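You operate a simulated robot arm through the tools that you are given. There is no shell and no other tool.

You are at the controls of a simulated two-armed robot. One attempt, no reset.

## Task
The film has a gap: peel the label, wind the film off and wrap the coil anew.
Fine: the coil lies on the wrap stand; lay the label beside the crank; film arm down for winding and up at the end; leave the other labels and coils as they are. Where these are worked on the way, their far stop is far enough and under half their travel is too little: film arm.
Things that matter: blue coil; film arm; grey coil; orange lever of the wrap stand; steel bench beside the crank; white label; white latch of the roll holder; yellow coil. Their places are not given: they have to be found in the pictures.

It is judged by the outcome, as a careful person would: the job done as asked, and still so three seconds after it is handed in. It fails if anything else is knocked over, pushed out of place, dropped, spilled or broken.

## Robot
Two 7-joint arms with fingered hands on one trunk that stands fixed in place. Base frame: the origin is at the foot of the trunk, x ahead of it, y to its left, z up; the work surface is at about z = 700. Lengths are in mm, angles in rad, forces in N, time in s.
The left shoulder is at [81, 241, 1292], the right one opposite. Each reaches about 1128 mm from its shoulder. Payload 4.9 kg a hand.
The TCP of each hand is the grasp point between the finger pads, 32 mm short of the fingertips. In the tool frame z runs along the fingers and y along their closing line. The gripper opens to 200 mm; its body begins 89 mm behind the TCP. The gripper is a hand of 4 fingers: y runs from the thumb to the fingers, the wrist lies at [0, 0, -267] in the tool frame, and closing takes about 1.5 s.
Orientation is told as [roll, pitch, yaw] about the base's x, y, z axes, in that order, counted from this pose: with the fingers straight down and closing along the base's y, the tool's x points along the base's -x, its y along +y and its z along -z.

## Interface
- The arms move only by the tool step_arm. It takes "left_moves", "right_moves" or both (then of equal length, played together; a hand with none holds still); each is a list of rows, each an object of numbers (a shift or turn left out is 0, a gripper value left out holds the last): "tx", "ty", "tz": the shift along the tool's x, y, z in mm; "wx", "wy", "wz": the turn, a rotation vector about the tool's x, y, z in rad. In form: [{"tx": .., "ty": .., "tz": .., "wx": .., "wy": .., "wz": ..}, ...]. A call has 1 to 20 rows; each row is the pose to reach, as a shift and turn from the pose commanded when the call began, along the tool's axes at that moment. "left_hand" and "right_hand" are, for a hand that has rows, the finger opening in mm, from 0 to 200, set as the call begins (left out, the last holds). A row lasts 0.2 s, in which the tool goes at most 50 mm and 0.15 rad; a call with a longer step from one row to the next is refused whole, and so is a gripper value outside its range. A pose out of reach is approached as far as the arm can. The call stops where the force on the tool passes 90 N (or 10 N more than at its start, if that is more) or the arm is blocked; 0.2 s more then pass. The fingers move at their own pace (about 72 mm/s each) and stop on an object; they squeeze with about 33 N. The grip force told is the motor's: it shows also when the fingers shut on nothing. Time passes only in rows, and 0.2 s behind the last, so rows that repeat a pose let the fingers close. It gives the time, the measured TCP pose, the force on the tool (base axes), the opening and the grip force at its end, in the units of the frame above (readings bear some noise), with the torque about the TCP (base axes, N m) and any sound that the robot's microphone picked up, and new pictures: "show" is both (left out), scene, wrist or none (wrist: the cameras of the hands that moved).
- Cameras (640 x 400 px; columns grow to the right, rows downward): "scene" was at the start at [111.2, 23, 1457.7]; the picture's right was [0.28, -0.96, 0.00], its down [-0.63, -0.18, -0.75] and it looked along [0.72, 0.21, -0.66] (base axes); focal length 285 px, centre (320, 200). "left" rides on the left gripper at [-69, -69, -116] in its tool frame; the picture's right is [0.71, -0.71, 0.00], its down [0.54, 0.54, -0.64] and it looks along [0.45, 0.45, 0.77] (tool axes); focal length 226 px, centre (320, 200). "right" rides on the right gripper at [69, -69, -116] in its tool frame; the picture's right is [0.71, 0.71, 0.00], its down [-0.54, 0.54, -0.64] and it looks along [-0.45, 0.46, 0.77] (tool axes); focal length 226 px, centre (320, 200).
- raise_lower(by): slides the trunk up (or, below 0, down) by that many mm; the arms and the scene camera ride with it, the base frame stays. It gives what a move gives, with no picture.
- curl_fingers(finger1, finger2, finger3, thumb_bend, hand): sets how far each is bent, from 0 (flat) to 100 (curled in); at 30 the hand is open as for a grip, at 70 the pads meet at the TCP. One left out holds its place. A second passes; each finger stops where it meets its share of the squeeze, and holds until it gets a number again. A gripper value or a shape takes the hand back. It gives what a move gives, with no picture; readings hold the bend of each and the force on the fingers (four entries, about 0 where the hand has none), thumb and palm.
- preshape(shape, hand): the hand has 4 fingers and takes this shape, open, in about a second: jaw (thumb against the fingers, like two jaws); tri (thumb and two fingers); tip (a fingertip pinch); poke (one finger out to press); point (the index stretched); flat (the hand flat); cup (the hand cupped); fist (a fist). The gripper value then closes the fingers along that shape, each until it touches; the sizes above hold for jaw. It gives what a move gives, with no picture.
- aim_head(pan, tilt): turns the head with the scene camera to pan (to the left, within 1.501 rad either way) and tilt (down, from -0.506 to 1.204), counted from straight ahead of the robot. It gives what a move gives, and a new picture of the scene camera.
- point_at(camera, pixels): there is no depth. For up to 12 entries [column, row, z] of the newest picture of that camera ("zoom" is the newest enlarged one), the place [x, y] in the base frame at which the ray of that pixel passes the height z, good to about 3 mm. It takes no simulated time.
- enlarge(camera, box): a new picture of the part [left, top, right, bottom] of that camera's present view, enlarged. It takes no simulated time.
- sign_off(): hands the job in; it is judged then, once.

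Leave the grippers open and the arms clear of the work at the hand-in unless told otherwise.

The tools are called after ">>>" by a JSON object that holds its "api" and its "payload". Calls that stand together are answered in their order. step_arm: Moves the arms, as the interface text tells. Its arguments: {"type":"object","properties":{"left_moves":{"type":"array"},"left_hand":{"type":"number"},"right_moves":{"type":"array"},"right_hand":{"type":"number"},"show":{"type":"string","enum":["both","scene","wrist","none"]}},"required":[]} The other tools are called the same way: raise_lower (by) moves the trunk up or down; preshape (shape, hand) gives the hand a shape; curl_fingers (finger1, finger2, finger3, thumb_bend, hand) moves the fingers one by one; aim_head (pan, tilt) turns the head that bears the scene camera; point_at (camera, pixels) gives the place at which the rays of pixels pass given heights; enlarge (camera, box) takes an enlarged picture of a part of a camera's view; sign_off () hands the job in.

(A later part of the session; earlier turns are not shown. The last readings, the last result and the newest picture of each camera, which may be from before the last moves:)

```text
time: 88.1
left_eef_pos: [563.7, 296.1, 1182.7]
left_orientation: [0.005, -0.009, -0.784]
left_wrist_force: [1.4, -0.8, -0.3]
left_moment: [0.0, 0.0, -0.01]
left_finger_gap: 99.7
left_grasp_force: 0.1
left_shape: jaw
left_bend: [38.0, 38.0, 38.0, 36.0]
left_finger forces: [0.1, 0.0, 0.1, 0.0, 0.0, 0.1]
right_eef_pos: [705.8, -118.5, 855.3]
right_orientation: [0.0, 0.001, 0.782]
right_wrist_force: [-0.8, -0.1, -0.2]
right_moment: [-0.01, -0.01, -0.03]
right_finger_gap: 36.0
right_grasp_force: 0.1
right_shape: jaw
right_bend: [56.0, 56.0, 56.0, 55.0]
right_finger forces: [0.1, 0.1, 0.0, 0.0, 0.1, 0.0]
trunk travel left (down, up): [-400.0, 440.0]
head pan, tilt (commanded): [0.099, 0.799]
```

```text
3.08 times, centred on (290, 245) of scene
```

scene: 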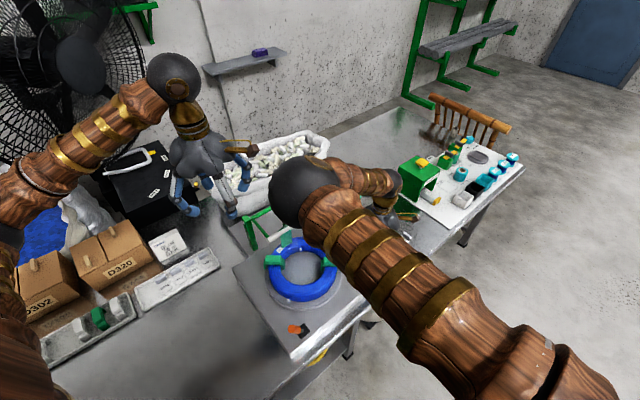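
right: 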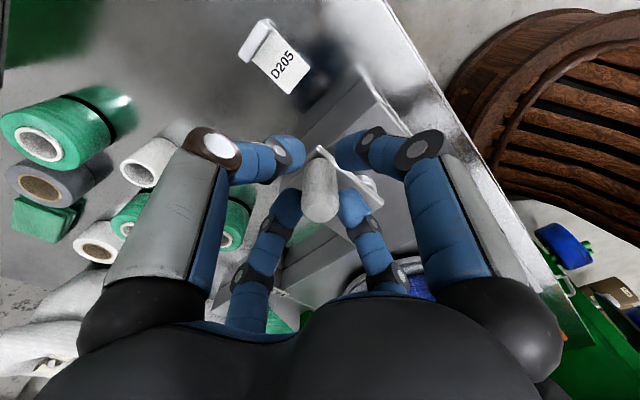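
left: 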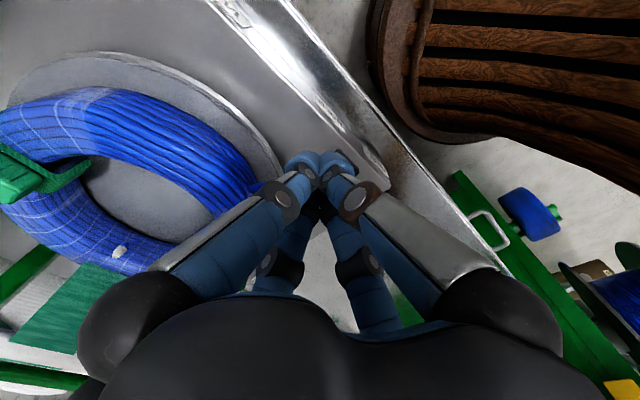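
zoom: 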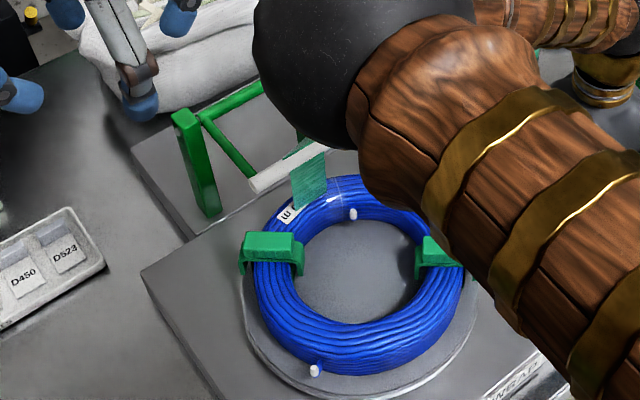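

A last bit is by the web. I complete the turn (another 180°) and check.

>>> {"api": "step_arm", "payload": {"right_moves": [{"ty": -2.8, "tx": 17.6}, {"ty": -10.9, "tx": 33.5}, {"ty": -23.5, "tx": 46.1}, {"ty": -39.4, "tx": 54.2}, {"ty": -57, "tx": 57}, {"ty": -74.6, "tx": 54.2}, {"ty": -90.5, "tx": 46.1}, {"ty": -103.1, "tx": 33.5}, {"ty": -111.2, "tx": 17.6}, {"ty": -114, "tx": 0}], "show": "scene"}}

>>> {"api": "enlarge", "payload": {"camera": "scene", "box": [230, 180, 350, 310]}}

```text
time: 90.3
left_eef_pos: [564.1, 297.0, 1181.4]
left_orientation: [0.007, -0.011, -0.783]
left_wrist_force: [-0.3, 0.4, 0.2]
left_moment: [-0.01, -0.03, 0.0]
left_finger_gap: 99.8
left_grasp_force: 0.0
left_shape: jaw
left_bend: [38.0, 38.0, 38.0, 36.0]
left_finger forces: [0.0, 0.0, 0.1, 0.0, 0.1, 0.1]
right_eef_pos: [786.2, -200.4, 853.1]
right_orientation: [-0.001, 0.001, 0.784]
right_wrist_force: [0.4, 1.0, -0.3]
right_moment: [-0.03, 0.02, 0.01]
right_finger_gap: 36.1
right_grasp_force: 0.0
right_shape: jaw
right_bend: [56.0, 56.0, 56.0, 55.0]
right_finger forces: [0.1, 0.0, 0.1, 0.0, 0.1, 0.1]
trunk travel left (down, up): [-400.0, 440.0]
head pan, tilt (commanded): [0.099, 0.799]
```

scene: 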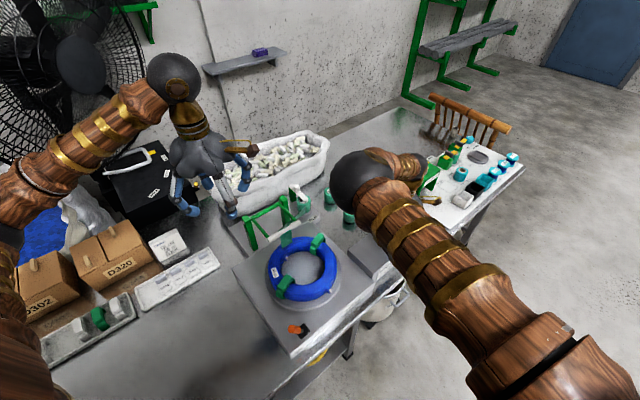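

```text
3.08 times, centred on (290, 245) of scene
```

zoom: 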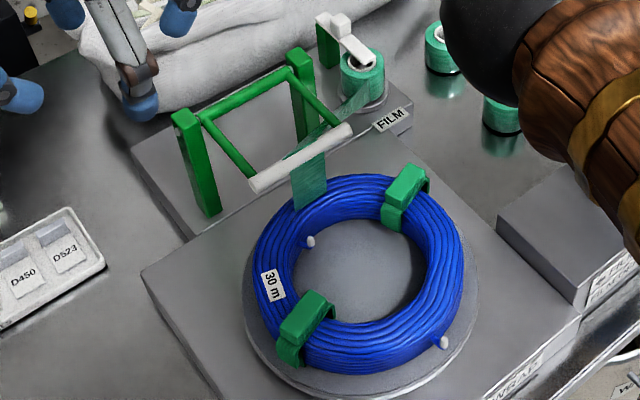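

The coil has made one full round (3 crank turns) and looks bare. I enlarge to make sure no film remains.

>>> {"api": "enlarge", "payload": {"camera": "scene", "box": [255, 225, 345, 310]}}

```text
4.71 times, centred on (300, 268) of scene
```

zoom: 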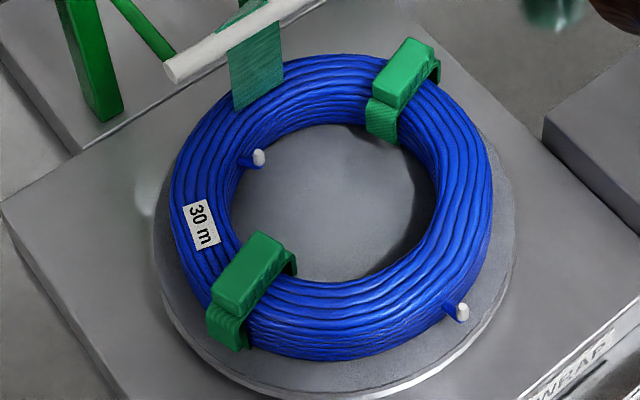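

The coil is bare all round. Now FILM ON: I turn the crank clockwise, one full turn.

>>> {"api": "step_arm", "payload": {"right_moves": [{"ty": 2.8, "tx": 17.6}, {"ty": 10.9, "tx": 33.5}, {"ty": 23.5, "tx": 46.1}, {"ty": 39.4, "tx": 54.2}, {"ty": 57, "tx": 57}, {"ty": 74.6, "tx": 54.2}, {"ty": 90.5, "tx": 46.1}, {"ty": 103.1, "tx": 33.5}, {"ty": 111.2, "tx": 17.6}, {"ty": 114, "tx": 0}, {"ty": 111.2, "tx": -17.6}, {"ty": 103.1, "tx": -33.5}, {"ty": 90.5, "tx": -46.1}, {"ty": 74.6, "tx": -54.2}, {"ty": 57, "tx": -57}, {"ty": 39.4, "tx": -54.2}, {"ty": 23.5, "tx": -46.1}, {"ty": 10.9, "tx": -33.5}, {"ty": 2.8, "tx": -17.6}, {"ty": 0, "tx": 0}], "show": "scene"}}

>>> {"api": "enlarge", "payload": {"camera": "scene", "box": [240, 190, 350, 310]}}

```text
time: 94.5
left_eef_pos: [564.5, 296.1, 1181.5]
left_orientation: [0.007, -0.01, -0.782]
left_wrist_force: [-0.7, 1.0, -0.5]
left_moment: [0.0, 0.02, 0.01]
left_finger_gap: 100.0
left_grasp_force: 0.1
left_shape: jaw
left_bend: [38.0, 38.0, 38.0, 36.0]
left_finger forces: [0.1, 0.1, 0.1, 0.0, 0.1, 0.0]
right_eef_pos: [785.0, -198.3, 853.9]
right_orientation: [0.0, 0.001, 0.783]
right_wrist_force: [-1.0, -0.1, 0.5]
right_moment: [0.04, -0.04, 0.0]
right_finger_gap: 36.1
right_grasp_force: 0.1
right_shape: jaw
right_bend: [56.0, 56.0, 56.0, 55.0]
right_finger forces: [0.0, 0.0, 0.0, 0.1, 0.0, 0.0]
trunk travel left (down, up): [-400.0, 440.0]
head pan, tilt (commanded): [0.099, 0.799]
```

scene: 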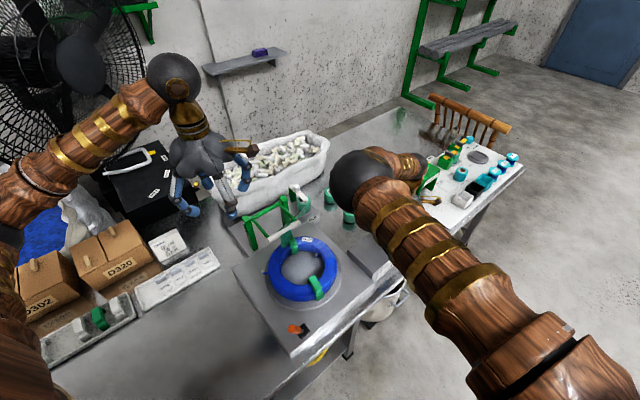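

```text
3.33 times, centred on (295, 250) of scene
```

zoom: 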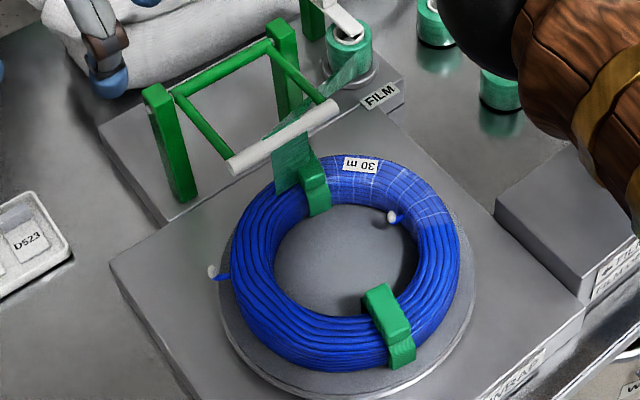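

Film is going on (fresh grid on the top right). I continue with another full clockwise turn.

>>> {"api": "step_arm", "payload": {"right_moves": [{"ty": 2.8, "tx": 17.6}, {"ty": 10.9, "tx": 33.5}, {"ty": 23.5, "tx": 46.1}, {"ty": 39.4, "tx": 54.2}, {"ty": 57, "tx": 57}, {"ty": 74.6, "tx": 54.2}, {"ty": 90.5, "tx": 46.1}, {"ty": 103.1, "tx": 33.5}, {"ty": 111.2, "tx": 17.6}, {"ty": 114, "tx": 0}, {"ty": 111.2, "tx": -17.6}, {"ty": 103.1, "tx": -33.5}, {"ty": 90.5, "tx": -46.1}, {"ty": 74.6, "tx": -54.2}, {"ty": 57, "tx": -57}, {"ty": 39.4, "tx": -54.2}, {"ty": 23.5, "tx": -46.1}, {"ty": 10.9, "tx": -33.5}, {"ty": 2.8, "tx": -17.6}, {"ty": 0, "tx": 0}], "show": "none"}}

>>> {"api": "enlarge", "payload": {"camera": "scene", "box": [240, 190, 350, 310]}}

```text
time: 98.7
left_eef_pos: [564.0, 294.7, 1182.2]
left_orientation: [0.007, -0.01, -0.783]
left_wrist_force: [0.1, -0.3, -0.1]
left_moment: [-0.03, -0.02, -0.04]
left_finger_gap: 99.6
left_grasp_force: 0.1
left_shape: jaw
left_bend: [38.0, 38.0, 38.0, 36.0]
left_finger forces: [0.0, 0.0, 0.1, 0.0, 0.1, 0.1]
right_eef_pos: [785.0, -199.4, 855.6]
right_orientation: [0.0, 0.0, 0.783]
right_wrist_force: [-0.3, -0.2, 0.9]
right_moment: [0.0, 0.0, 0.05]
right_finger_gap: 36.2
right_grasp_force: 0.1
right_shape: jaw
right_bend: [56.0, 56.0, 56.0, 55.0]
right_finger forces: [0.0, 0.1, 0.1, 0.0, 0.0, 0.0]
trunk travel left (down, up): [-400.0, 440.0]
head pan, tilt (commanded): [0.099, 0.799]
```

```text
3.33 times, centred on (295, 250) of scene
```

zoom: 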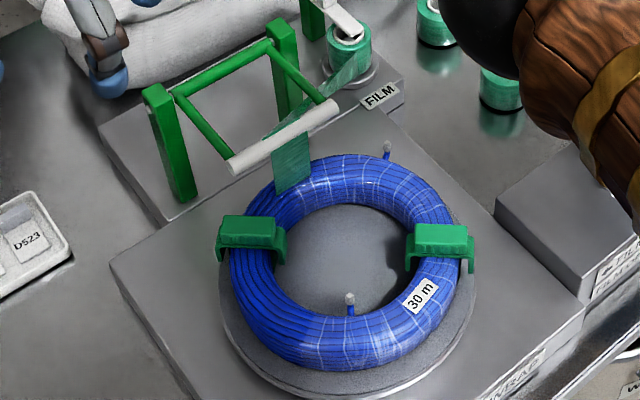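

Two thirds are wrapped. I do a third clockwise turn.

>>> {"api": "step_arm", "payload": {"right_moves": [{"ty": 2.8, "tx": 17.6}, {"ty": 10.9, "tx": 33.5}, {"ty": 23.5, "tx": 46.1}, {"ty": 39.4, "tx": 54.2}, {"ty": 57, "tx": 57}, {"ty": 74.6, "tx": 54.2}, {"ty": 90.5, "tx": 46.1}, {"ty": 103.1, "tx": 33.5}, {"ty": 111.2, "tx": 17.6}, {"ty": 114, "tx": 0}, {"ty": 111.2, "tx": -17.6}, {"ty": 103.1, "tx": -33.5}, {"ty": 90.5, "tx": -46.1}, {"ty": 74.6, "tx": -54.2}, {"ty": 57, "tx": -57}, {"ty": 39.4, "tx": -54.2}, {"ty": 23.5, "tx": -46.1}, {"ty": 10.9, "tx": -33.5}, {"ty": 2.8, "tx": -17.6}, {"ty": 0, "tx": 0}], "show": "none"}}

>>> {"api": "enlarge", "payload": {"camera": "scene", "box": [240, 190, 350, 310]}}

```text
time: 102.9
left_eef_pos: [564.3, 296.1, 1182.1]
left_orientation: [0.008, -0.01, -0.785]
left_wrist_force: [0.1, 0.7, -0.4]
left_moment: [0.0, -0.02, 0.0]
left_finger_gap: 99.8
left_grasp_force: 0.0
left_shape: jaw
left_bend: [38.0, 38.0, 38.0, 36.0]
left_finger forces: [0.0, 0.1, 0.0, 0.1, 0.0, 0.0]
right_eef_pos: [785.3, -199.6, 853.5]
right_orientation: [0.0, 0.0, 0.784]
right_wrist_force: [0.2, 0.3, 0.2]
right_moment: [0.0, -0.01, -0.03]
right_finger_gap: 35.9
right_grasp_force: 0.1
right_shape: jaw
right_bend: [56.0, 56.0, 56.0, 55.0]
right_finger forces: [0.0, 0.0, 0.1, 0.0, 0.0, 0.0]
trunk travel left (down, up): [-400.0, 440.0]
head pan, tilt (commanded): [0.099, 0.799]
```

```text
3.33 times, centred on (295, 250) of scene
```

zoom: 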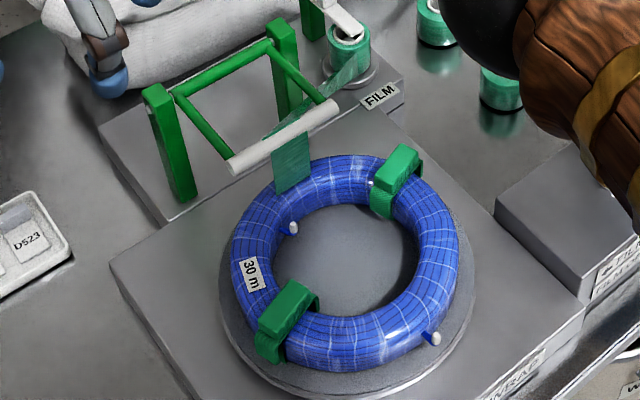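

The coil is nearly fully wrapped. To close it with overlap I turn another half turn (180°) clockwise.

>>> {"api": "step_arm", "payload": {"right_moves": [{"ty": 2.8, "tx": 17.6}, {"ty": 10.9, "tx": 33.5}, {"ty": 23.5, "tx": 46.1}, {"ty": 39.4, "tx": 54.2}, {"ty": 57, "tx": 57}, {"ty": 74.6, "tx": 54.2}, {"ty": 90.5, "tx": 46.1}, {"ty": 103.1, "tx": 33.5}, {"ty": 111.2, "tx": 17.6}, {"ty": 114, "tx": 0}], "show": "none"}}

>>> {"api": "enlarge", "payload": {"camera": "scene", "box": [240, 190, 350, 310]}}

```text
time: 105.1
left_eef_pos: [563.9, 296.9, 1182.3]
left_orientation: [0.008, -0.011, -0.783]
left_wrist_force: [0.2, 0.3, 0.5]
left_moment: [-0.02, 0.02, 0.03]
left_finger_gap: 99.9
left_grasp_force: 0.0
left_shape: jaw
left_bend: [38.0, 38.0, 38.0, 36.0]
left_finger forces: [0.0, 0.1, 0.1, 0.0, 0.0, 0.1]
right_eef_pos: [704.1, -117.5, 854.0]
right_orientation: [0.0, 0.0, 0.784]
right_wrist_force: [0.6, 0.2, 0.5]
right_moment: [-0.03, 0.0, 0.01]
right_finger_gap: 35.9
right_grasp_force: 0.0
right_shape: jaw
right_bend: [56.0, 56.0, 56.0, 55.0]
right_finger forces: [0.0, 0.0, 0.0, 0.0, 0.0, 0.0]
trunk travel left (down, up): [-400.0, 440.0]
head pan, tilt (commanded): [0.099, 0.799]
```

```text
3.33 times, centred on (295, 250) of scene
```

zoom: 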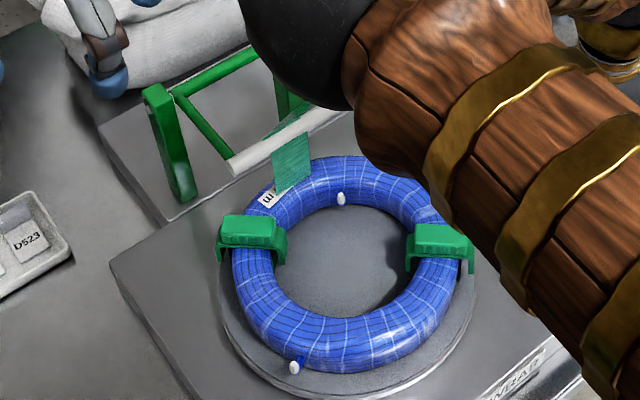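

I complete the turn (another 180° clockwise), giving overlap, and look at the whole coil.

>>> {"api": "step_arm", "payload": {"right_moves": [{"ty": -2.8, "tx": -17.6}, {"ty": -10.9, "tx": -33.5}, {"ty": -23.5, "tx": -46.1}, {"ty": -39.4, "tx": -54.2}, {"ty": -57, "tx": -57}, {"ty": -74.6, "tx": -54.2}, {"ty": -90.5, "tx": -46.1}, {"ty": -103.1, "tx": -33.5}, {"ty": -111.2, "tx": -17.6}, {"ty": -114, "tx": 0}], "show": "both"}}

>>> {"api": "enlarge", "payload": {"camera": "scene", "box": [255, 215, 345, 310]}}

```text
time: 107.3
left_eef_pos: [564.6, 296.2, 1182.1]
left_orientation: [0.007, -0.01, -0.785]
left_wrist_force: [0.2, 0.7, -0.8]
left_moment: [0.03, -0.03, 0.0]
left_finger_gap: 99.8
left_grasp_force: 0.1
left_shape: jaw
left_bend: [38.0, 38.0, 38.0, 36.0]
left_finger forces: [0.1, 0.0, 0.0, 0.0, 0.0, 0.0]
right_eef_pos: [785.5, -198.5, 853.7]
right_orientation: [0.0, 0.0, 0.784]
right_wrist_force: [0.5, 0.0, 0.2]
right_moment: [-0.06, 0.02, -0.01]
right_finger_gap: 36.0
right_grasp_force: 0.0
right_shape: jaw
right_bend: [56.0, 56.0, 56.0, 55.0]
right_finger forces: [0.0, 0.0, 0.0, 0.1, 0.0, 0.0]
trunk travel left (down, up): [-400.0, 440.0]
head pan, tilt (commanded): [0.099, 0.799]
```

scene: 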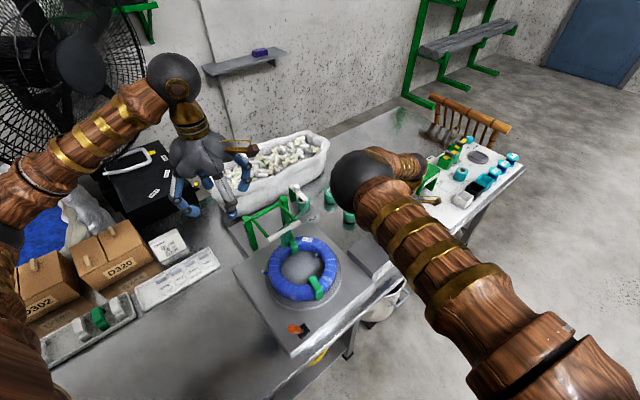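
right: 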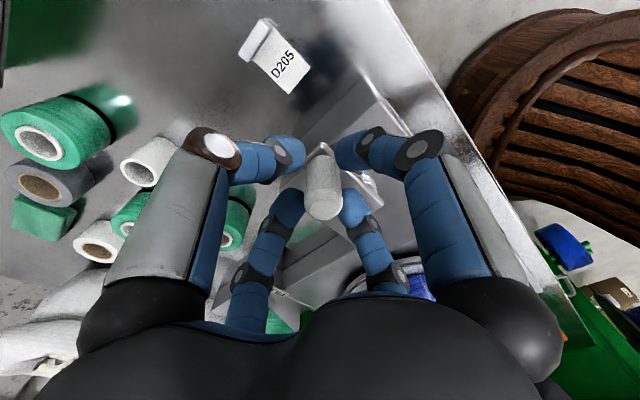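

```text
4.21 times, centred on (300, 262) of scene
```

zoom: 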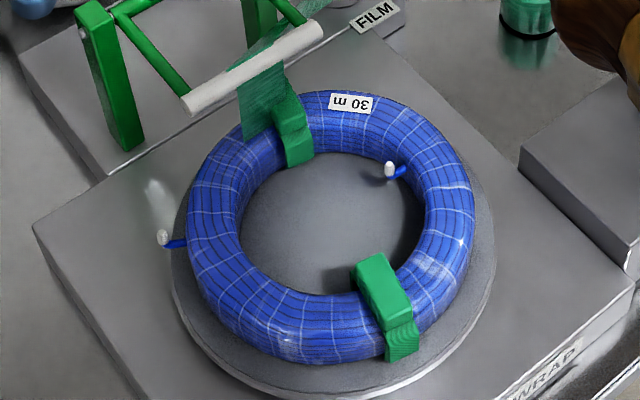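

The coil is wrapped all round with no gap. I open the right hand off the knob and lift it straight up.

>>> {"api": "step_arm", "payload": {"right_moves": [{}, {}, {}, {"tz": -30}, {"tz": -70}, {"tz": -115}, {"tz": -160}, {"tz": -205}], "right_hand": 100, "show": "both"}}

>>> {"api": "enlarge", "payload": {"camera": "right", "box": [240, 40, 440, 200]}}

```text
time: 109.1
left_eef_pos: [563.3, 297.0, 1182.5]
left_orientation: [0.008, -0.013, -0.783]
left_wrist_force: [-0.4, 0.0, -0.3]
left_moment: [-0.02, 0.03, 0.0]
left_finger_gap: 100.0
left_grasp_force: 0.0
left_shape: jaw
left_bend: [38.0, 38.0, 38.0, 36.0]
left_finger forces: [0.0, 0.1, 0.0, 0.0, 0.0, 0.1]
right_eef_pos: [784.5, -198.5, 1059.8]
right_orientation: [0.0, 0.0, 0.784]
right_wrist_force: [1.0, 0.0, 1.1]
right_moment: [-0.01, 0.01, -0.02]
right_finger_gap: 100.0
right_grasp_force: 0.1
right_shape: jaw
right_bend: [38.0, 38.0, 38.0, 36.0]
right_finger forces: [0.1, 0.0, 0.1, 0.1, 0.1, 0.1]
trunk travel left (down, up): [-400.0, 440.0]
head pan, tilt (commanded): [0.099, 0.799]
```

scene: 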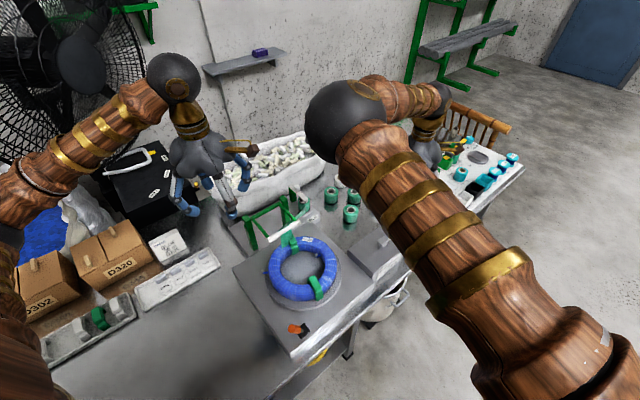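
right: 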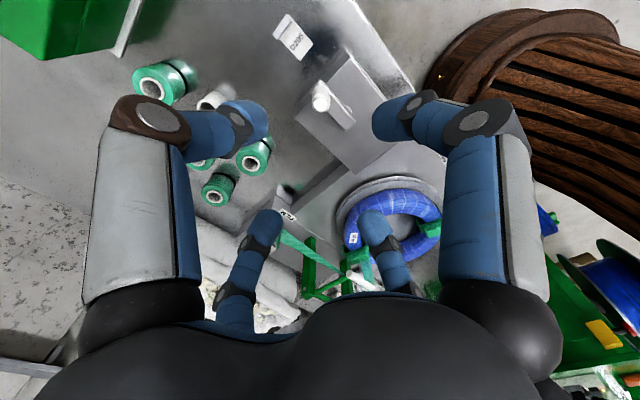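

```text
2.50 times, centred on (340, 120) of right
```

zoom: 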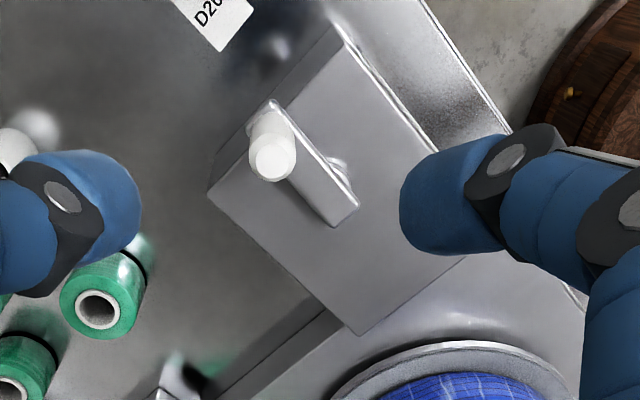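

I move the right hand back to the right, high and clear.

>>> {"api": "step_arm", "payload": {"right_moves": [{"tx": 34, "ty": -10, "tz": -18}, {"tx": 68, "ty": -20, "tz": -36}, {"tx": 103, "ty": -29, "tz": -54}, {"tx": 138, "ty": -39, "tz": -72}, {"tx": 172, "ty": -49, "tz": -90}, {"tx": 207, "ty": -58, "tz": -108}, {"tx": 241, "ty": -68, "tz": -126}, {"tx": 276, "ty": -78, "tz": -140}], "show": "scene"}}

>>> {"api": "enlarge", "payload": {"camera": "scene", "box": [230, 170, 350, 270]}}

>>> {"api": "enlarge", "payload": {"camera": "left", "box": [160, 0, 400, 160]}}

```text
time: 110.9
left_eef_pos: [564.4, 295.1, 1182.4]
left_orientation: [0.008, -0.011, -0.783]
left_wrist_force: [-0.3, 0.4, 0.5]
left_moment: [0.04, 0.01, 0.0]
left_finger_gap: 99.8
left_grasp_force: 0.1
left_shape: jaw
left_bend: [38.0, 38.0, 38.0, 36.0]
left_finger forces: [0.1, 0.0, 0.1, 0.0, 0.0, 0.1]
right_eef_pos: [647.1, -450.7, 1200.5]
right_orientation: [0.003, -0.003, 0.787]
right_wrist_force: [0.7, -0.4, 0.2]
right_moment: [0.05, 0.0, 0.03]
right_finger_gap: 99.8
right_grasp_force: 0.1
right_shape: jaw
right_bend: [38.0, 38.0, 38.0, 36.0]
right_finger forces: [0.0, 0.0, 0.0, 0.1, 0.0, 0.1]
trunk travel left (down, up): [-400.0, 440.0]
head pan, tilt (commanded): [0.099, 0.799]
```

scene: 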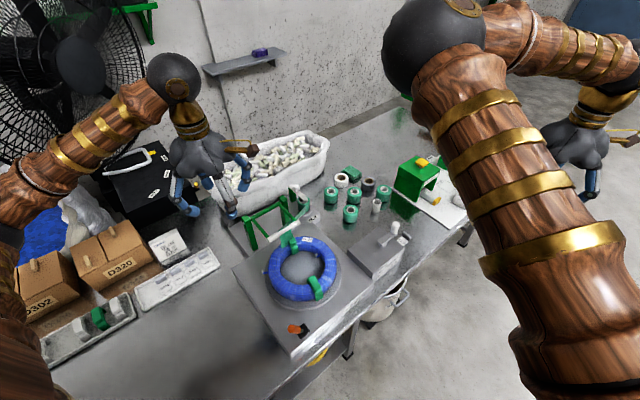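

```text
4.00 times, centred on (290, 220) of scene
```

zoom: 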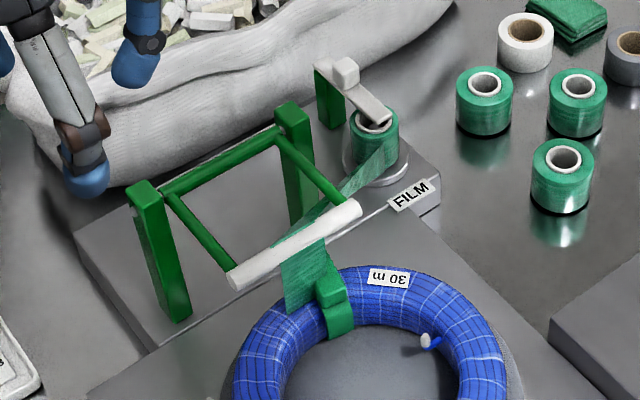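

```text
2.50 times, centred on (280, 80) of left
```

zoom: 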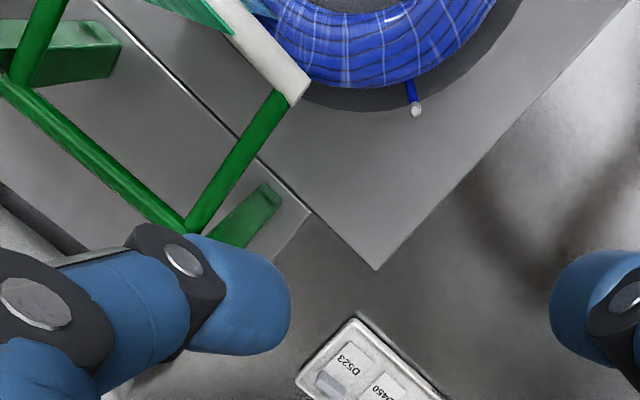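

Now the film arm goes up. I measure the roller's ends in its down position.

>>> {"api": "point_at", "payload": {"camera": "scene", "pixels": [[269.25, 239.5, 890], [269.25, 239.5, 905], [298.25, 222.5, 890], [298.25, 222.5, 905], [283.75, 231, 890], [283.75, 231, 905]]}}

>>> {"api": "preshape", "payload": {"hand": "left", "shape": "tip"}}

```text
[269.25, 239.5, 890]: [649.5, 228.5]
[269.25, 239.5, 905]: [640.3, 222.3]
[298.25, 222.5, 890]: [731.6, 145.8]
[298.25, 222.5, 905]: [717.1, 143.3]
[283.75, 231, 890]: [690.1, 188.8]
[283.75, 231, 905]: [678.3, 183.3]
```

```text
time: 111.8
left_eef_pos: [565.0, 296.7, 1182.6]
left_orientation: [0.008, -0.011, -0.784]
left_wrist_force: [0.0, 0.0, 0.0]
left_moment: [-0.02, -0.02, -0.01]
left_finger_gap: 199.5
left_grasp_force: 0.0
left_shape: tip
left_bend: [16.0, 30.0, 16.0, 30.0]
left_finger forces: [0.0, 0.0, 0.1, 0.0, 0.0, 0.0]
right_eef_pos: [647.1, -448.3, 1199.1]
right_orientation: [0.0, 0.001, 0.784]
right_wrist_force: [0.0, -0.6, 0.0]
right_moment: [-0.03, 0.02, 0.0]
right_finger_gap: 99.8
right_grasp_force: 0.0
right_shape: jaw
right_bend: [38.0, 38.0, 38.0, 36.0]
right_finger forces: [0.0, 0.0, 0.0, 0.0, 0.0, 0.1]
trunk travel left (down, up): [-400.0, 440.0]
head pan, tilt (commanded): [0.099, 0.799]
```

The roller's middle is now at about (678,183,907). I move the left hand above it with the pinch open 70 mm.

>>> {"api": "step_arm", "payload": {"left_moves": [{"tx": -30, "tz": 28}, {"tx": -60, "tz": 56}, {"tx": -90, "tz": 84}, {"tx": -120, "tz": 110}, {"tx": -145, "tz": 136}, {"tx": -161, "tz": 162}], "left_hand": 70, "show": "both"}}

>>> {"api": "enlarge", "payload": {"camera": "left", "box": [220, 60, 420, 240]}}

```text
time: 113.2
left_eef_pos: [680.2, 182.8, 1022.7]
left_orientation: [0.008, -0.01, -0.784]
left_wrist_force: [-0.2, -0.2, -0.5]
left_moment: [0.01, 0.01, 0.01]
left_finger_gap: 70.2
left_grasp_force: 0.0
left_shape: tip
left_bend: [16.0, 45.0, 16.0, 44.0]
left_finger forces: [0.0, 0.0, 0.0, 0.1, 0.0, 0.0]
right_eef_pos: [646.9, -450.4, 1199.2]
right_orientation: [0.002, 0.001, 0.783]
right_wrist_force: [0.6, 0.5, 0.5]
right_moment: [0.04, -0.02, 0.04]
right_finger_gap: 99.7
right_grasp_force: 0.0
right_shape: jaw
right_bend: [38.0, 38.0, 38.0, 36.0]
right_finger forces: [0.0, 0.1, 0.0, 0.0, 0.1, 0.1]
trunk travel left (down, up): [-400.0, 440.0]
head pan, tilt (commanded): [0.099, 0.799]
```

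scene: 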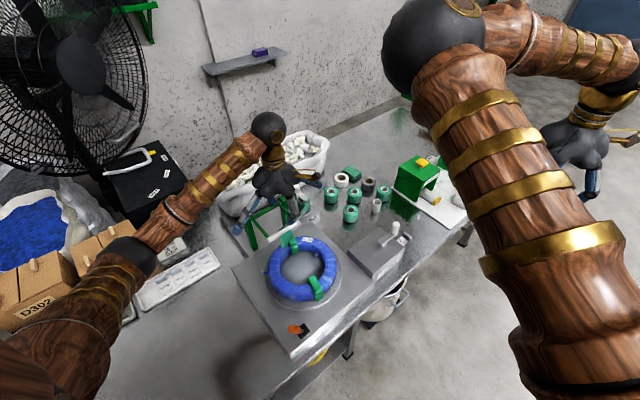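
left: 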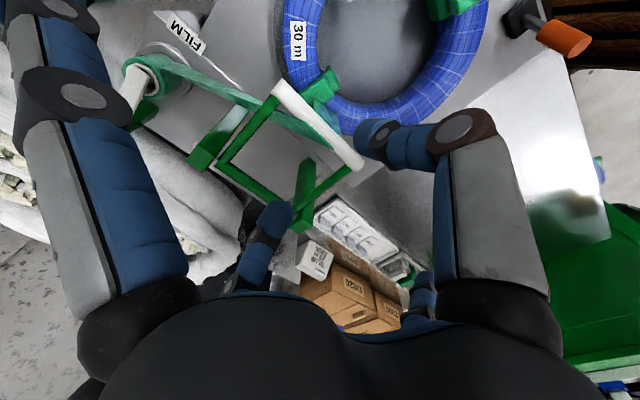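

```text
2.22 times, centred on (320, 150) of left
```

zoom: 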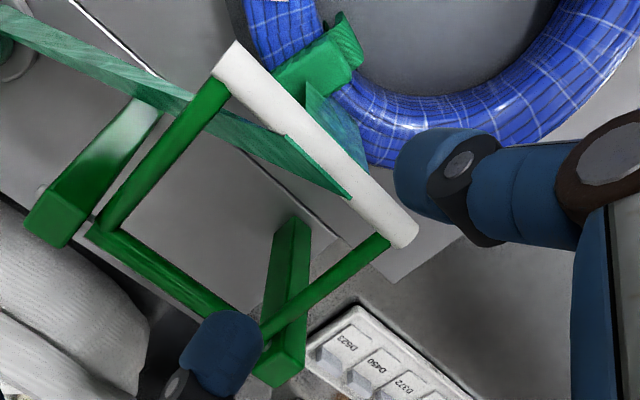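

The roller is nearly centred (shift 3 mm forward). I descend to TCP z≈928.

>>> {"api": "step_arm", "payload": {"left_moves": [{"tx": -5, "ty": -3, "tz": 25}, {"tx": -5, "ty": -3, "tz": 50}, {"tx": -5, "ty": -3, "tz": 75}, {"tx": -5, "ty": -3, "tz": 95}], "left_hand": 60, "show": "wrist"}}

>>> {"api": "enlarge", "payload": {"camera": "left", "box": [220, 80, 420, 260]}}

>>> {"api": "enlarge", "payload": {"camera": "scene", "box": [230, 150, 350, 260]}}

```text
time: 114.2
left_eef_pos: [682.8, 176.5, 927.5]
left_orientation: [0.007, -0.011, -0.785]
left_wrist_force: [0.4, 1.0, -0.2]
left_moment: [0.07, -0.01, 0.04]
left_finger_gap: 60.7
left_grasp_force: 0.1
left_shape: tip
left_bend: [16.0, 48.0, 16.0, 47.0]
left_finger forces: [0.0, 0.1, 0.1, 0.1, 0.0, 0.0]
right_eef_pos: [646.6, -449.9, 1198.8]
right_orientation: [0.002, -0.001, 0.784]
right_wrist_force: [0.4, -0.6, -0.6]
right_moment: [0.04, 0.01, 0.0]
right_finger_gap: 99.4
right_grasp_force: 0.0
right_shape: jaw
right_bend: [38.0, 38.0, 38.0, 36.0]
right_finger forces: [0.1, 0.0, 0.0, 0.0, 0.0, 0.0]
trunk travel left (down, up): [-400.0, 440.0]
head pan, tilt (commanded): [0.099, 0.799]
```

left: 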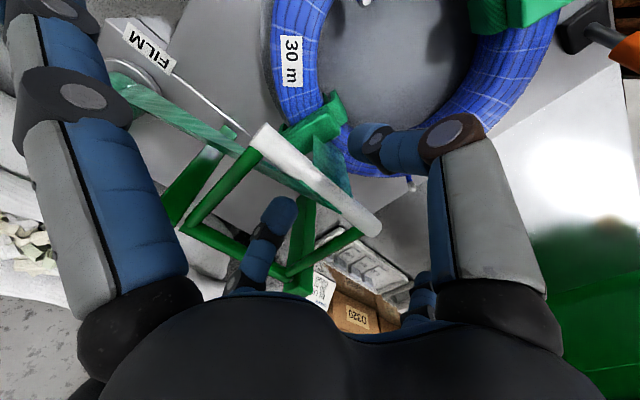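

```text
2.22 times, centred on (320, 170) of left
```

zoom: 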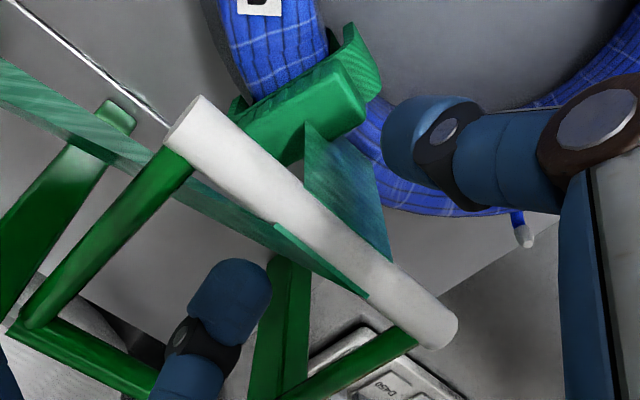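

```text
3.64 times, centred on (290, 205) of scene
```

zoom: 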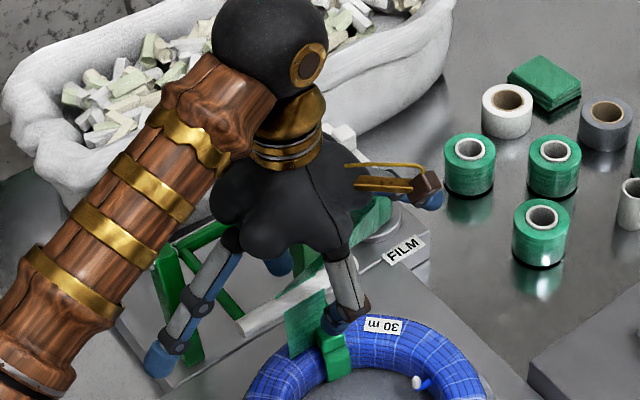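

The roller is exactly between thumb and finger 2. I close the pinch.

>>> {"api": "step_arm", "payload": {"left_moves": [{}, {}, {}, {}, {}, {}, {}], "left_hand": 0, "show": "wrist"}}

```text
time: 115.8
left_eef_pos: [681.7, 178.2, 927.5]
left_orientation: [0.006, -0.011, -0.783]
left_wrist_force: [0.3, 0.9, -2.2]
left_moment: [0.03, 0.03, -0.01]
left_finger_gap: 12.8
left_grasp_force: 33.3
left_shape: tip
left_bend: [29.0, 75.0, 29.0, 66.0]
left_finger forces: [0.0, 29.5, 0.0, 0.0, 29.1, 0.0]
right_eef_pos: [647.2, -450.2, 1199.5]
right_orientation: [0.0, 0.0, 0.783]
right_wrist_force: [-0.2, 0.1, 0.2]
right_moment: [-0.02, 0.0, -0.02]
right_finger_gap: 99.8
right_grasp_force: 0.0
right_shape: jaw
right_bend: [38.0, 38.0, 38.0, 36.0]
right_finger forces: [0.1, 0.1, 0.1, 0.0, 0.1, 0.1]
trunk travel left (down, up): [-400.0, 440.0]
head pan, tilt (commanded): [0.099, 0.799]
```

left: 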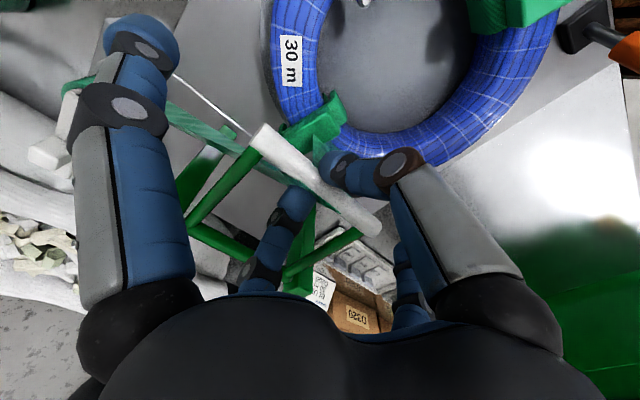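

Held. I swing the roller back up along the reverse arc, first to about 40° from vertical.

>>> {"api": "step_arm", "payload": {"left_moves": [{"ty": 1.6, "tz": -14.5}, {"ty": 5.6, "tz": -30.6}, {"ty": 11.8, "tz": -46}, {"ty": 20.1, "tz": -60.3}, {"ty": 30.4, "tz": -73.4}, {"ty": 42.3, "tz": -85}], "show": "both"}}

>>> {"api": "enlarge", "payload": {"camera": "scene", "box": [220, 120, 350, 250]}}

```text
time: 117.2
left_eef_pos: [709.7, 204.5, 1015.8]
left_orientation: [0.011, -0.013, -0.784]
left_wrist_force: [-10.3, -13.8, 19.5]
left_moment: [-0.31, 0.25, -0.04]
left_finger_gap: 13.9
left_grasp_force: 33.1
left_shape: tip
left_bend: [29.0, 62.0, 29.0, 76.0]
left_finger forces: [0.0, 36.8, 0.0, 0.0, 58.5, 0.0]
right_eef_pos: [644.1, -451.3, 1200.2]
right_orientation: [0.0, -0.003, 0.782]
right_wrist_force: [-0.3, 0.2, -1.0]
right_moment: [0.01, 0.05, 0.0]
right_finger_gap: 99.9
right_grasp_force: 0.0
right_shape: jaw
right_bend: [38.0, 38.0, 38.0, 36.0]
right_finger forces: [0.0, 0.0, 0.1, 0.0, 0.1, 0.0]
trunk travel left (down, up): [-400.0, 440.0]
head pan, tilt (commanded): [0.099, 0.799]
```

scene: 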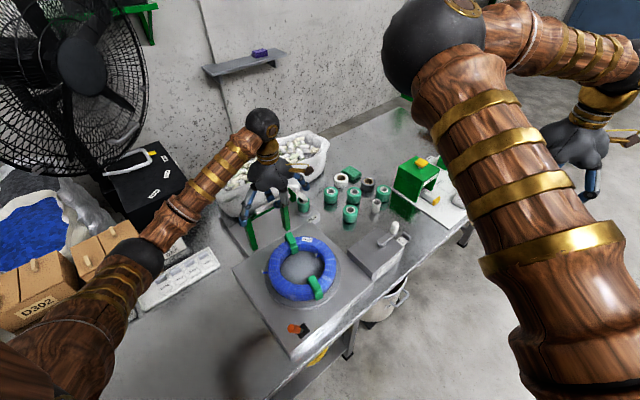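
left: 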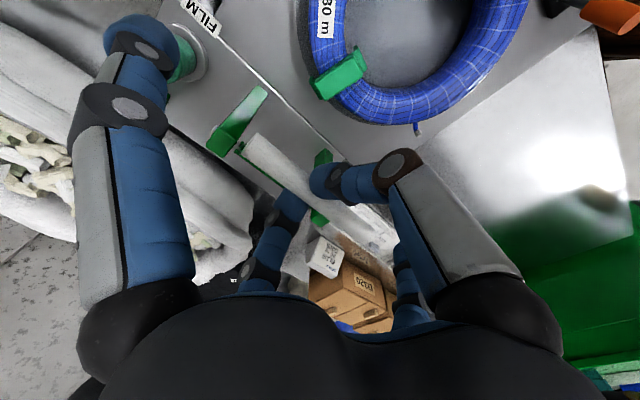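

```text
3.08 times, centred on (285, 185) of scene
```

zoom: 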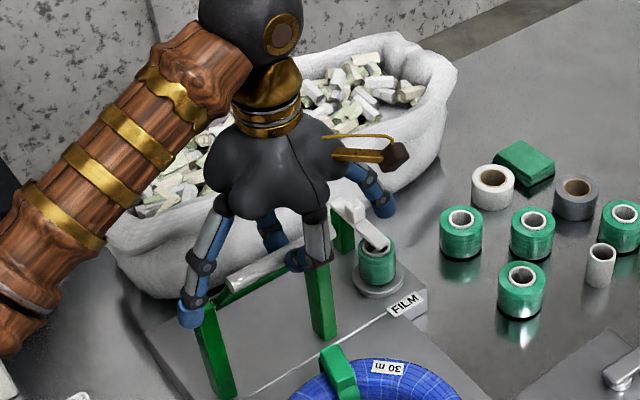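

The web is gone again and the arm is on its way up; forces are moderate (~25 N). I continue the arc to about 16° from vertical.

>>> {"api": "step_arm", "payload": {"left_moves": [{"ty": 13.4, "tz": -9.7}, {"ty": 28.1, "tz": -17.5}, {"ty": 43.7, "tz": -23.2}], "show": "both"}}

>>> {"api": "enlarge", "payload": {"camera": "scene", "box": [220, 120, 350, 250]}}

```text
time: 118.0
left_eef_pos: [743.8, 238.6, 1036.0]
left_orientation: [0.006, -0.009, -0.785]
left_wrist_force: [3.9, -6.0, 3.6]
left_moment: [-0.12, 0.02, -0.05]
left_finger_gap: 12.5
left_grasp_force: 32.7
left_shape: tip
left_bend: [29.0, 61.0, 29.0, 76.0]
left_finger forces: [0.0, 43.5, 0.0, 0.1, 47.7, 0.0]
right_eef_pos: [648.1, -450.0, 1198.0]
right_orientation: [0.002, 0.0, 0.785]
right_wrist_force: [0.6, 0.5, -0.1]
right_moment: [-0.02, 0.02, 0.05]
right_finger_gap: 99.7
right_grasp_force: 0.0
right_shape: jaw
right_bend: [38.0, 38.0, 38.0, 36.0]
right_finger forces: [0.0, 0.0, 0.0, 0.0, 0.0, 0.0]
trunk travel left (down, up): [-400.0, 440.0]
head pan, tilt (commanded): [0.099, 0.799]
```

scene: 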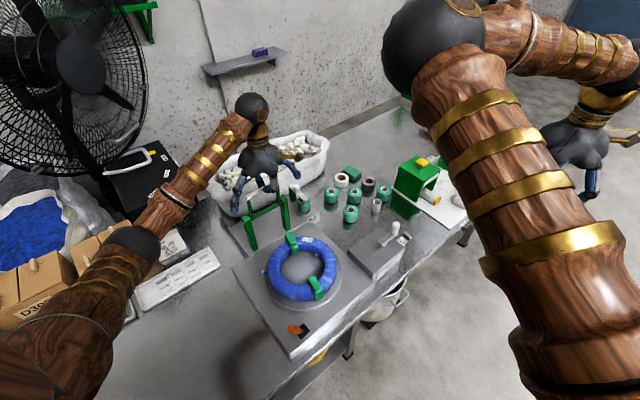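
left: 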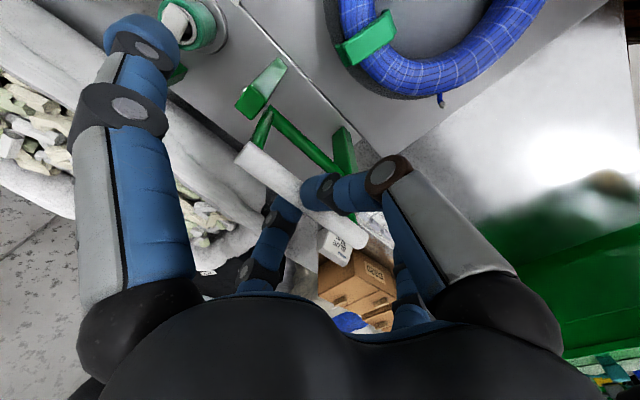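

```text
3.08 times, centred on (285, 185) of scene
```

zoom: 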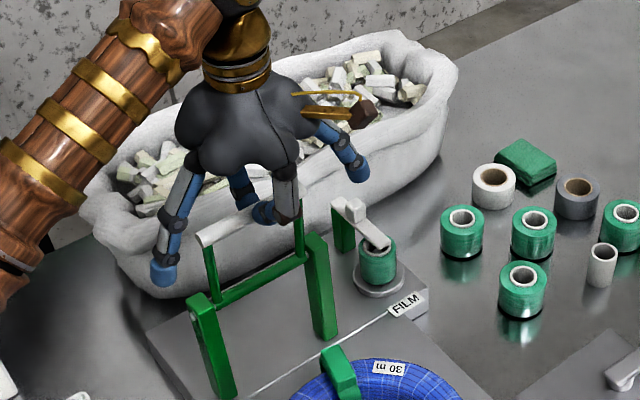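

The arm is about vertical. I push on 25 mm toward its back stop in small rows, watching the force.

>>> {"api": "step_arm", "payload": {"left_moves": [{"ty": 6, "tz": -0.7}, {"ty": 12, "tz": -1}, {"ty": 18, "tz": -1}, {"ty": 24, "tz": -0.5}], "show": "both"}}

>>> {"api": "enlarge", "payload": {"camera": "scene", "box": [220, 120, 350, 250]}}

```text
time: 119.0
left_eef_pos: [758.8, 254.9, 1036.2]
left_orientation: [0.006, -0.009, -0.783]
left_wrist_force: [0.6, -6.2, -7.1]
left_moment: [-0.49, 0.39, -0.08]
left_finger_gap: 11.3
left_grasp_force: 32.8
left_shape: tip
left_bend: [29.0, 61.0, 29.0, 76.0]
left_finger forces: [0.0, 47.7, 0.1, 0.0, 47.4, 0.1]
right_eef_pos: [647.7, -449.8, 1198.5]
right_orientation: [0.0, -0.001, 0.782]
right_wrist_force: [-0.1, -0.5, -0.3]
right_moment: [0.01, 0.02, 0.01]
right_finger_gap: 99.6
right_grasp_force: 0.0
right_shape: jaw
right_bend: [38.0, 38.0, 38.0, 36.0]
right_finger forces: [0.1, 0.1, 0.1, 0.0, 0.1, 0.0]
trunk travel left (down, up): [-400.0, 440.0]
head pan, tilt (commanded): [0.099, 0.799]
```

scene: 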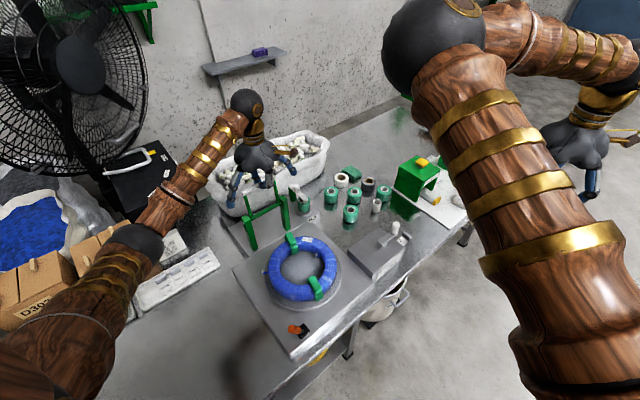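
left: 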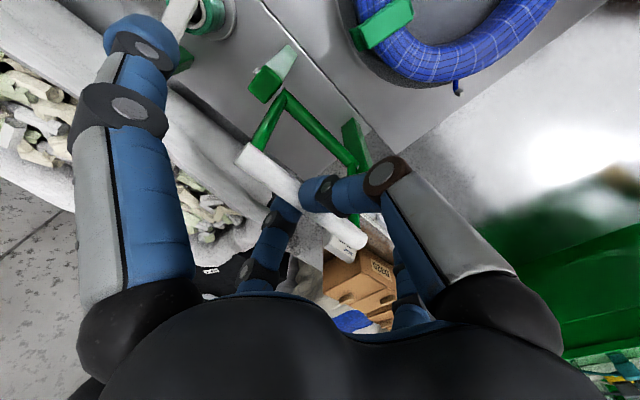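

```text
3.08 times, centred on (285, 185) of scene
```

zoom: 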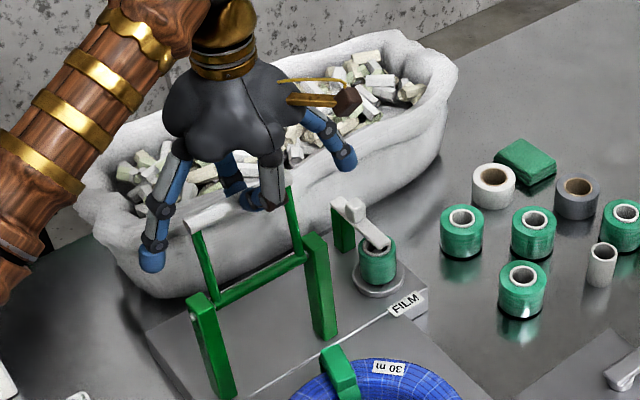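

Forces are still low. I measure the roller's left end (243.4,193) against the original (729,321,1020) and push on.

>>> {"api": "point_at", "payload": {"camera": "scene", "pixels": [[243.4, 193.1, 1020], [243.4, 193.1, 1010]]}}

>>> {"api": "step_arm", "payload": {"left_moves": [{"ty": 4}, {"ty": 8}, {"ty": 12, "tz": 0.5}, {"ty": 16, "tz": 1}], "show": "wrist"}}

>>> {"api": "enlarge", "payload": {"camera": "scene", "box": [220, 120, 350, 250]}}

```text
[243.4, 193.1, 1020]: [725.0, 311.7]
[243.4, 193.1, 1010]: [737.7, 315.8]
```

```text
time: 120.0
left_eef_pos: [766.8, 263.0, 1034.2]
left_orientation: [0.006, -0.009, -0.786]
left_wrist_force: [-22.2, -16.9, -17.2]
left_moment: [-0.94, 1.0, -0.14]
left_finger_gap: 10.9
left_grasp_force: 33.3
left_shape: tip
left_bend: [29.0, 62.0, 29.0, 75.0]
left_finger forces: [0.0, 48.4, 0.1, 0.0, 62.1, 0.0]
right_eef_pos: [645.5, -451.4, 1198.7]
right_orientation: [0.001, -0.001, 0.782]
right_wrist_force: [0.0, -0.8, -0.1]
right_moment: [0.04, 0.0, -0.03]
right_finger_gap: 100.0
right_grasp_force: 0.0
right_shape: jaw
right_bend: [38.0, 38.0, 38.0, 36.0]
right_finger forces: [0.0, 0.0, 0.1, 0.0, 0.1, 0.0]
trunk travel left (down, up): [-400.0, 440.0]
head pan, tilt (commanded): [0.099, 0.799]
```

left: 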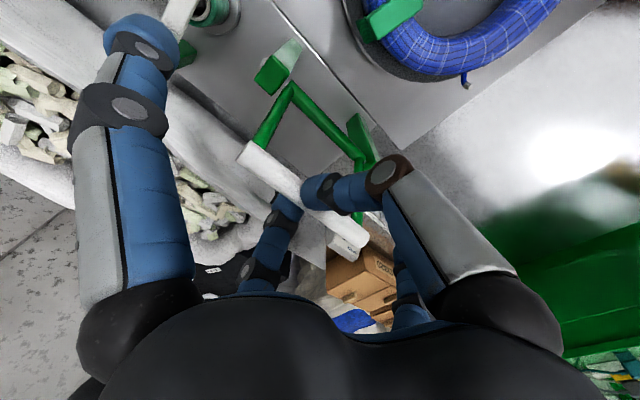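

```text
3.08 times, centred on (285, 185) of scene
```

zoom: 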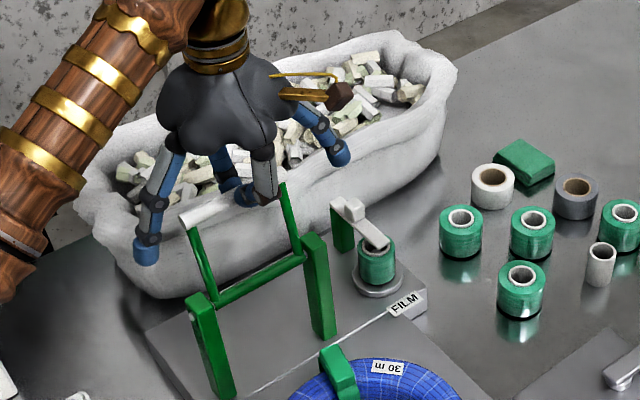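

The back stop is felt (~28 N against the push); the roller's end is back at its first place. I open the pinch and lift away.

>>> {"api": "step_arm", "payload": {"left_moves": [{}, {}, {}, {}, {"tz": -25}, {"tz": -60}, {"tz": -100}, {"tz": -140}], "left_hand": 80, "show": "both"}}

>>> {"api": "enlarge", "payload": {"camera": "scene", "box": [220, 140, 350, 250]}}

```text
time: 121.8
left_eef_pos: [766.1, 266.6, 1175.9]
left_orientation: [0.007, -0.01, -0.783]
left_wrist_force: [0.8, 0.1, 0.1]
left_moment: [0.02, -0.02, 0.01]
left_finger_gap: 79.7
left_grasp_force: 0.0
left_shape: tip
left_bend: [16.0, 43.0, 16.0, 41.0]
left_finger forces: [0.0, 0.1, 0.0, 0.1, 0.0, 0.1]
right_eef_pos: [645.6, -450.0, 1199.7]
right_orientation: [0.0, -0.002, 0.783]
right_wrist_force: [0.1, 0.1, 0.5]
right_moment: [-0.01, -0.05, -0.02]
right_finger_gap: 99.6
right_grasp_force: 0.0
right_shape: jaw
right_bend: [38.0, 38.0, 38.0, 36.0]
right_finger forces: [0.0, 0.0, 0.0, 0.0, 0.1, 0.0]
trunk travel left (down, up): [-400.0, 440.0]
head pan, tilt (commanded): [0.099, 0.799]
```

scene: 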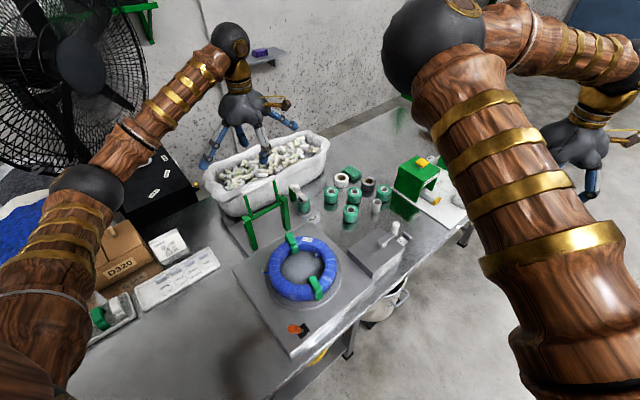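
left: 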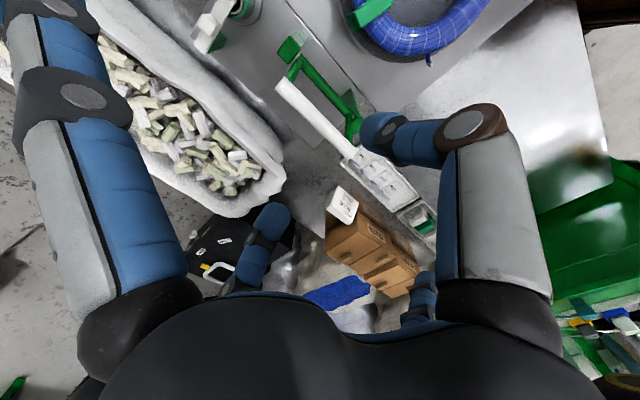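

```text
3.64 times, centred on (285, 195) of scene
```

zoom: 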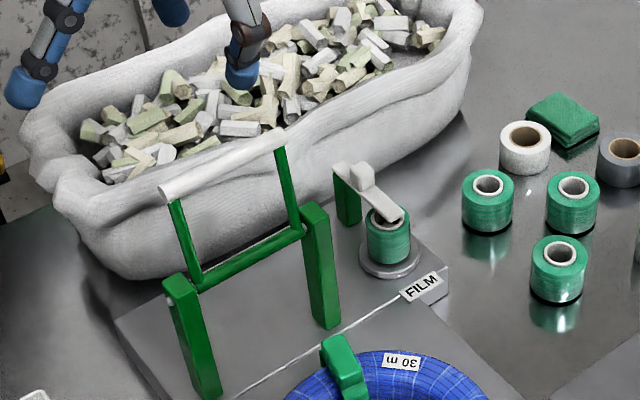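

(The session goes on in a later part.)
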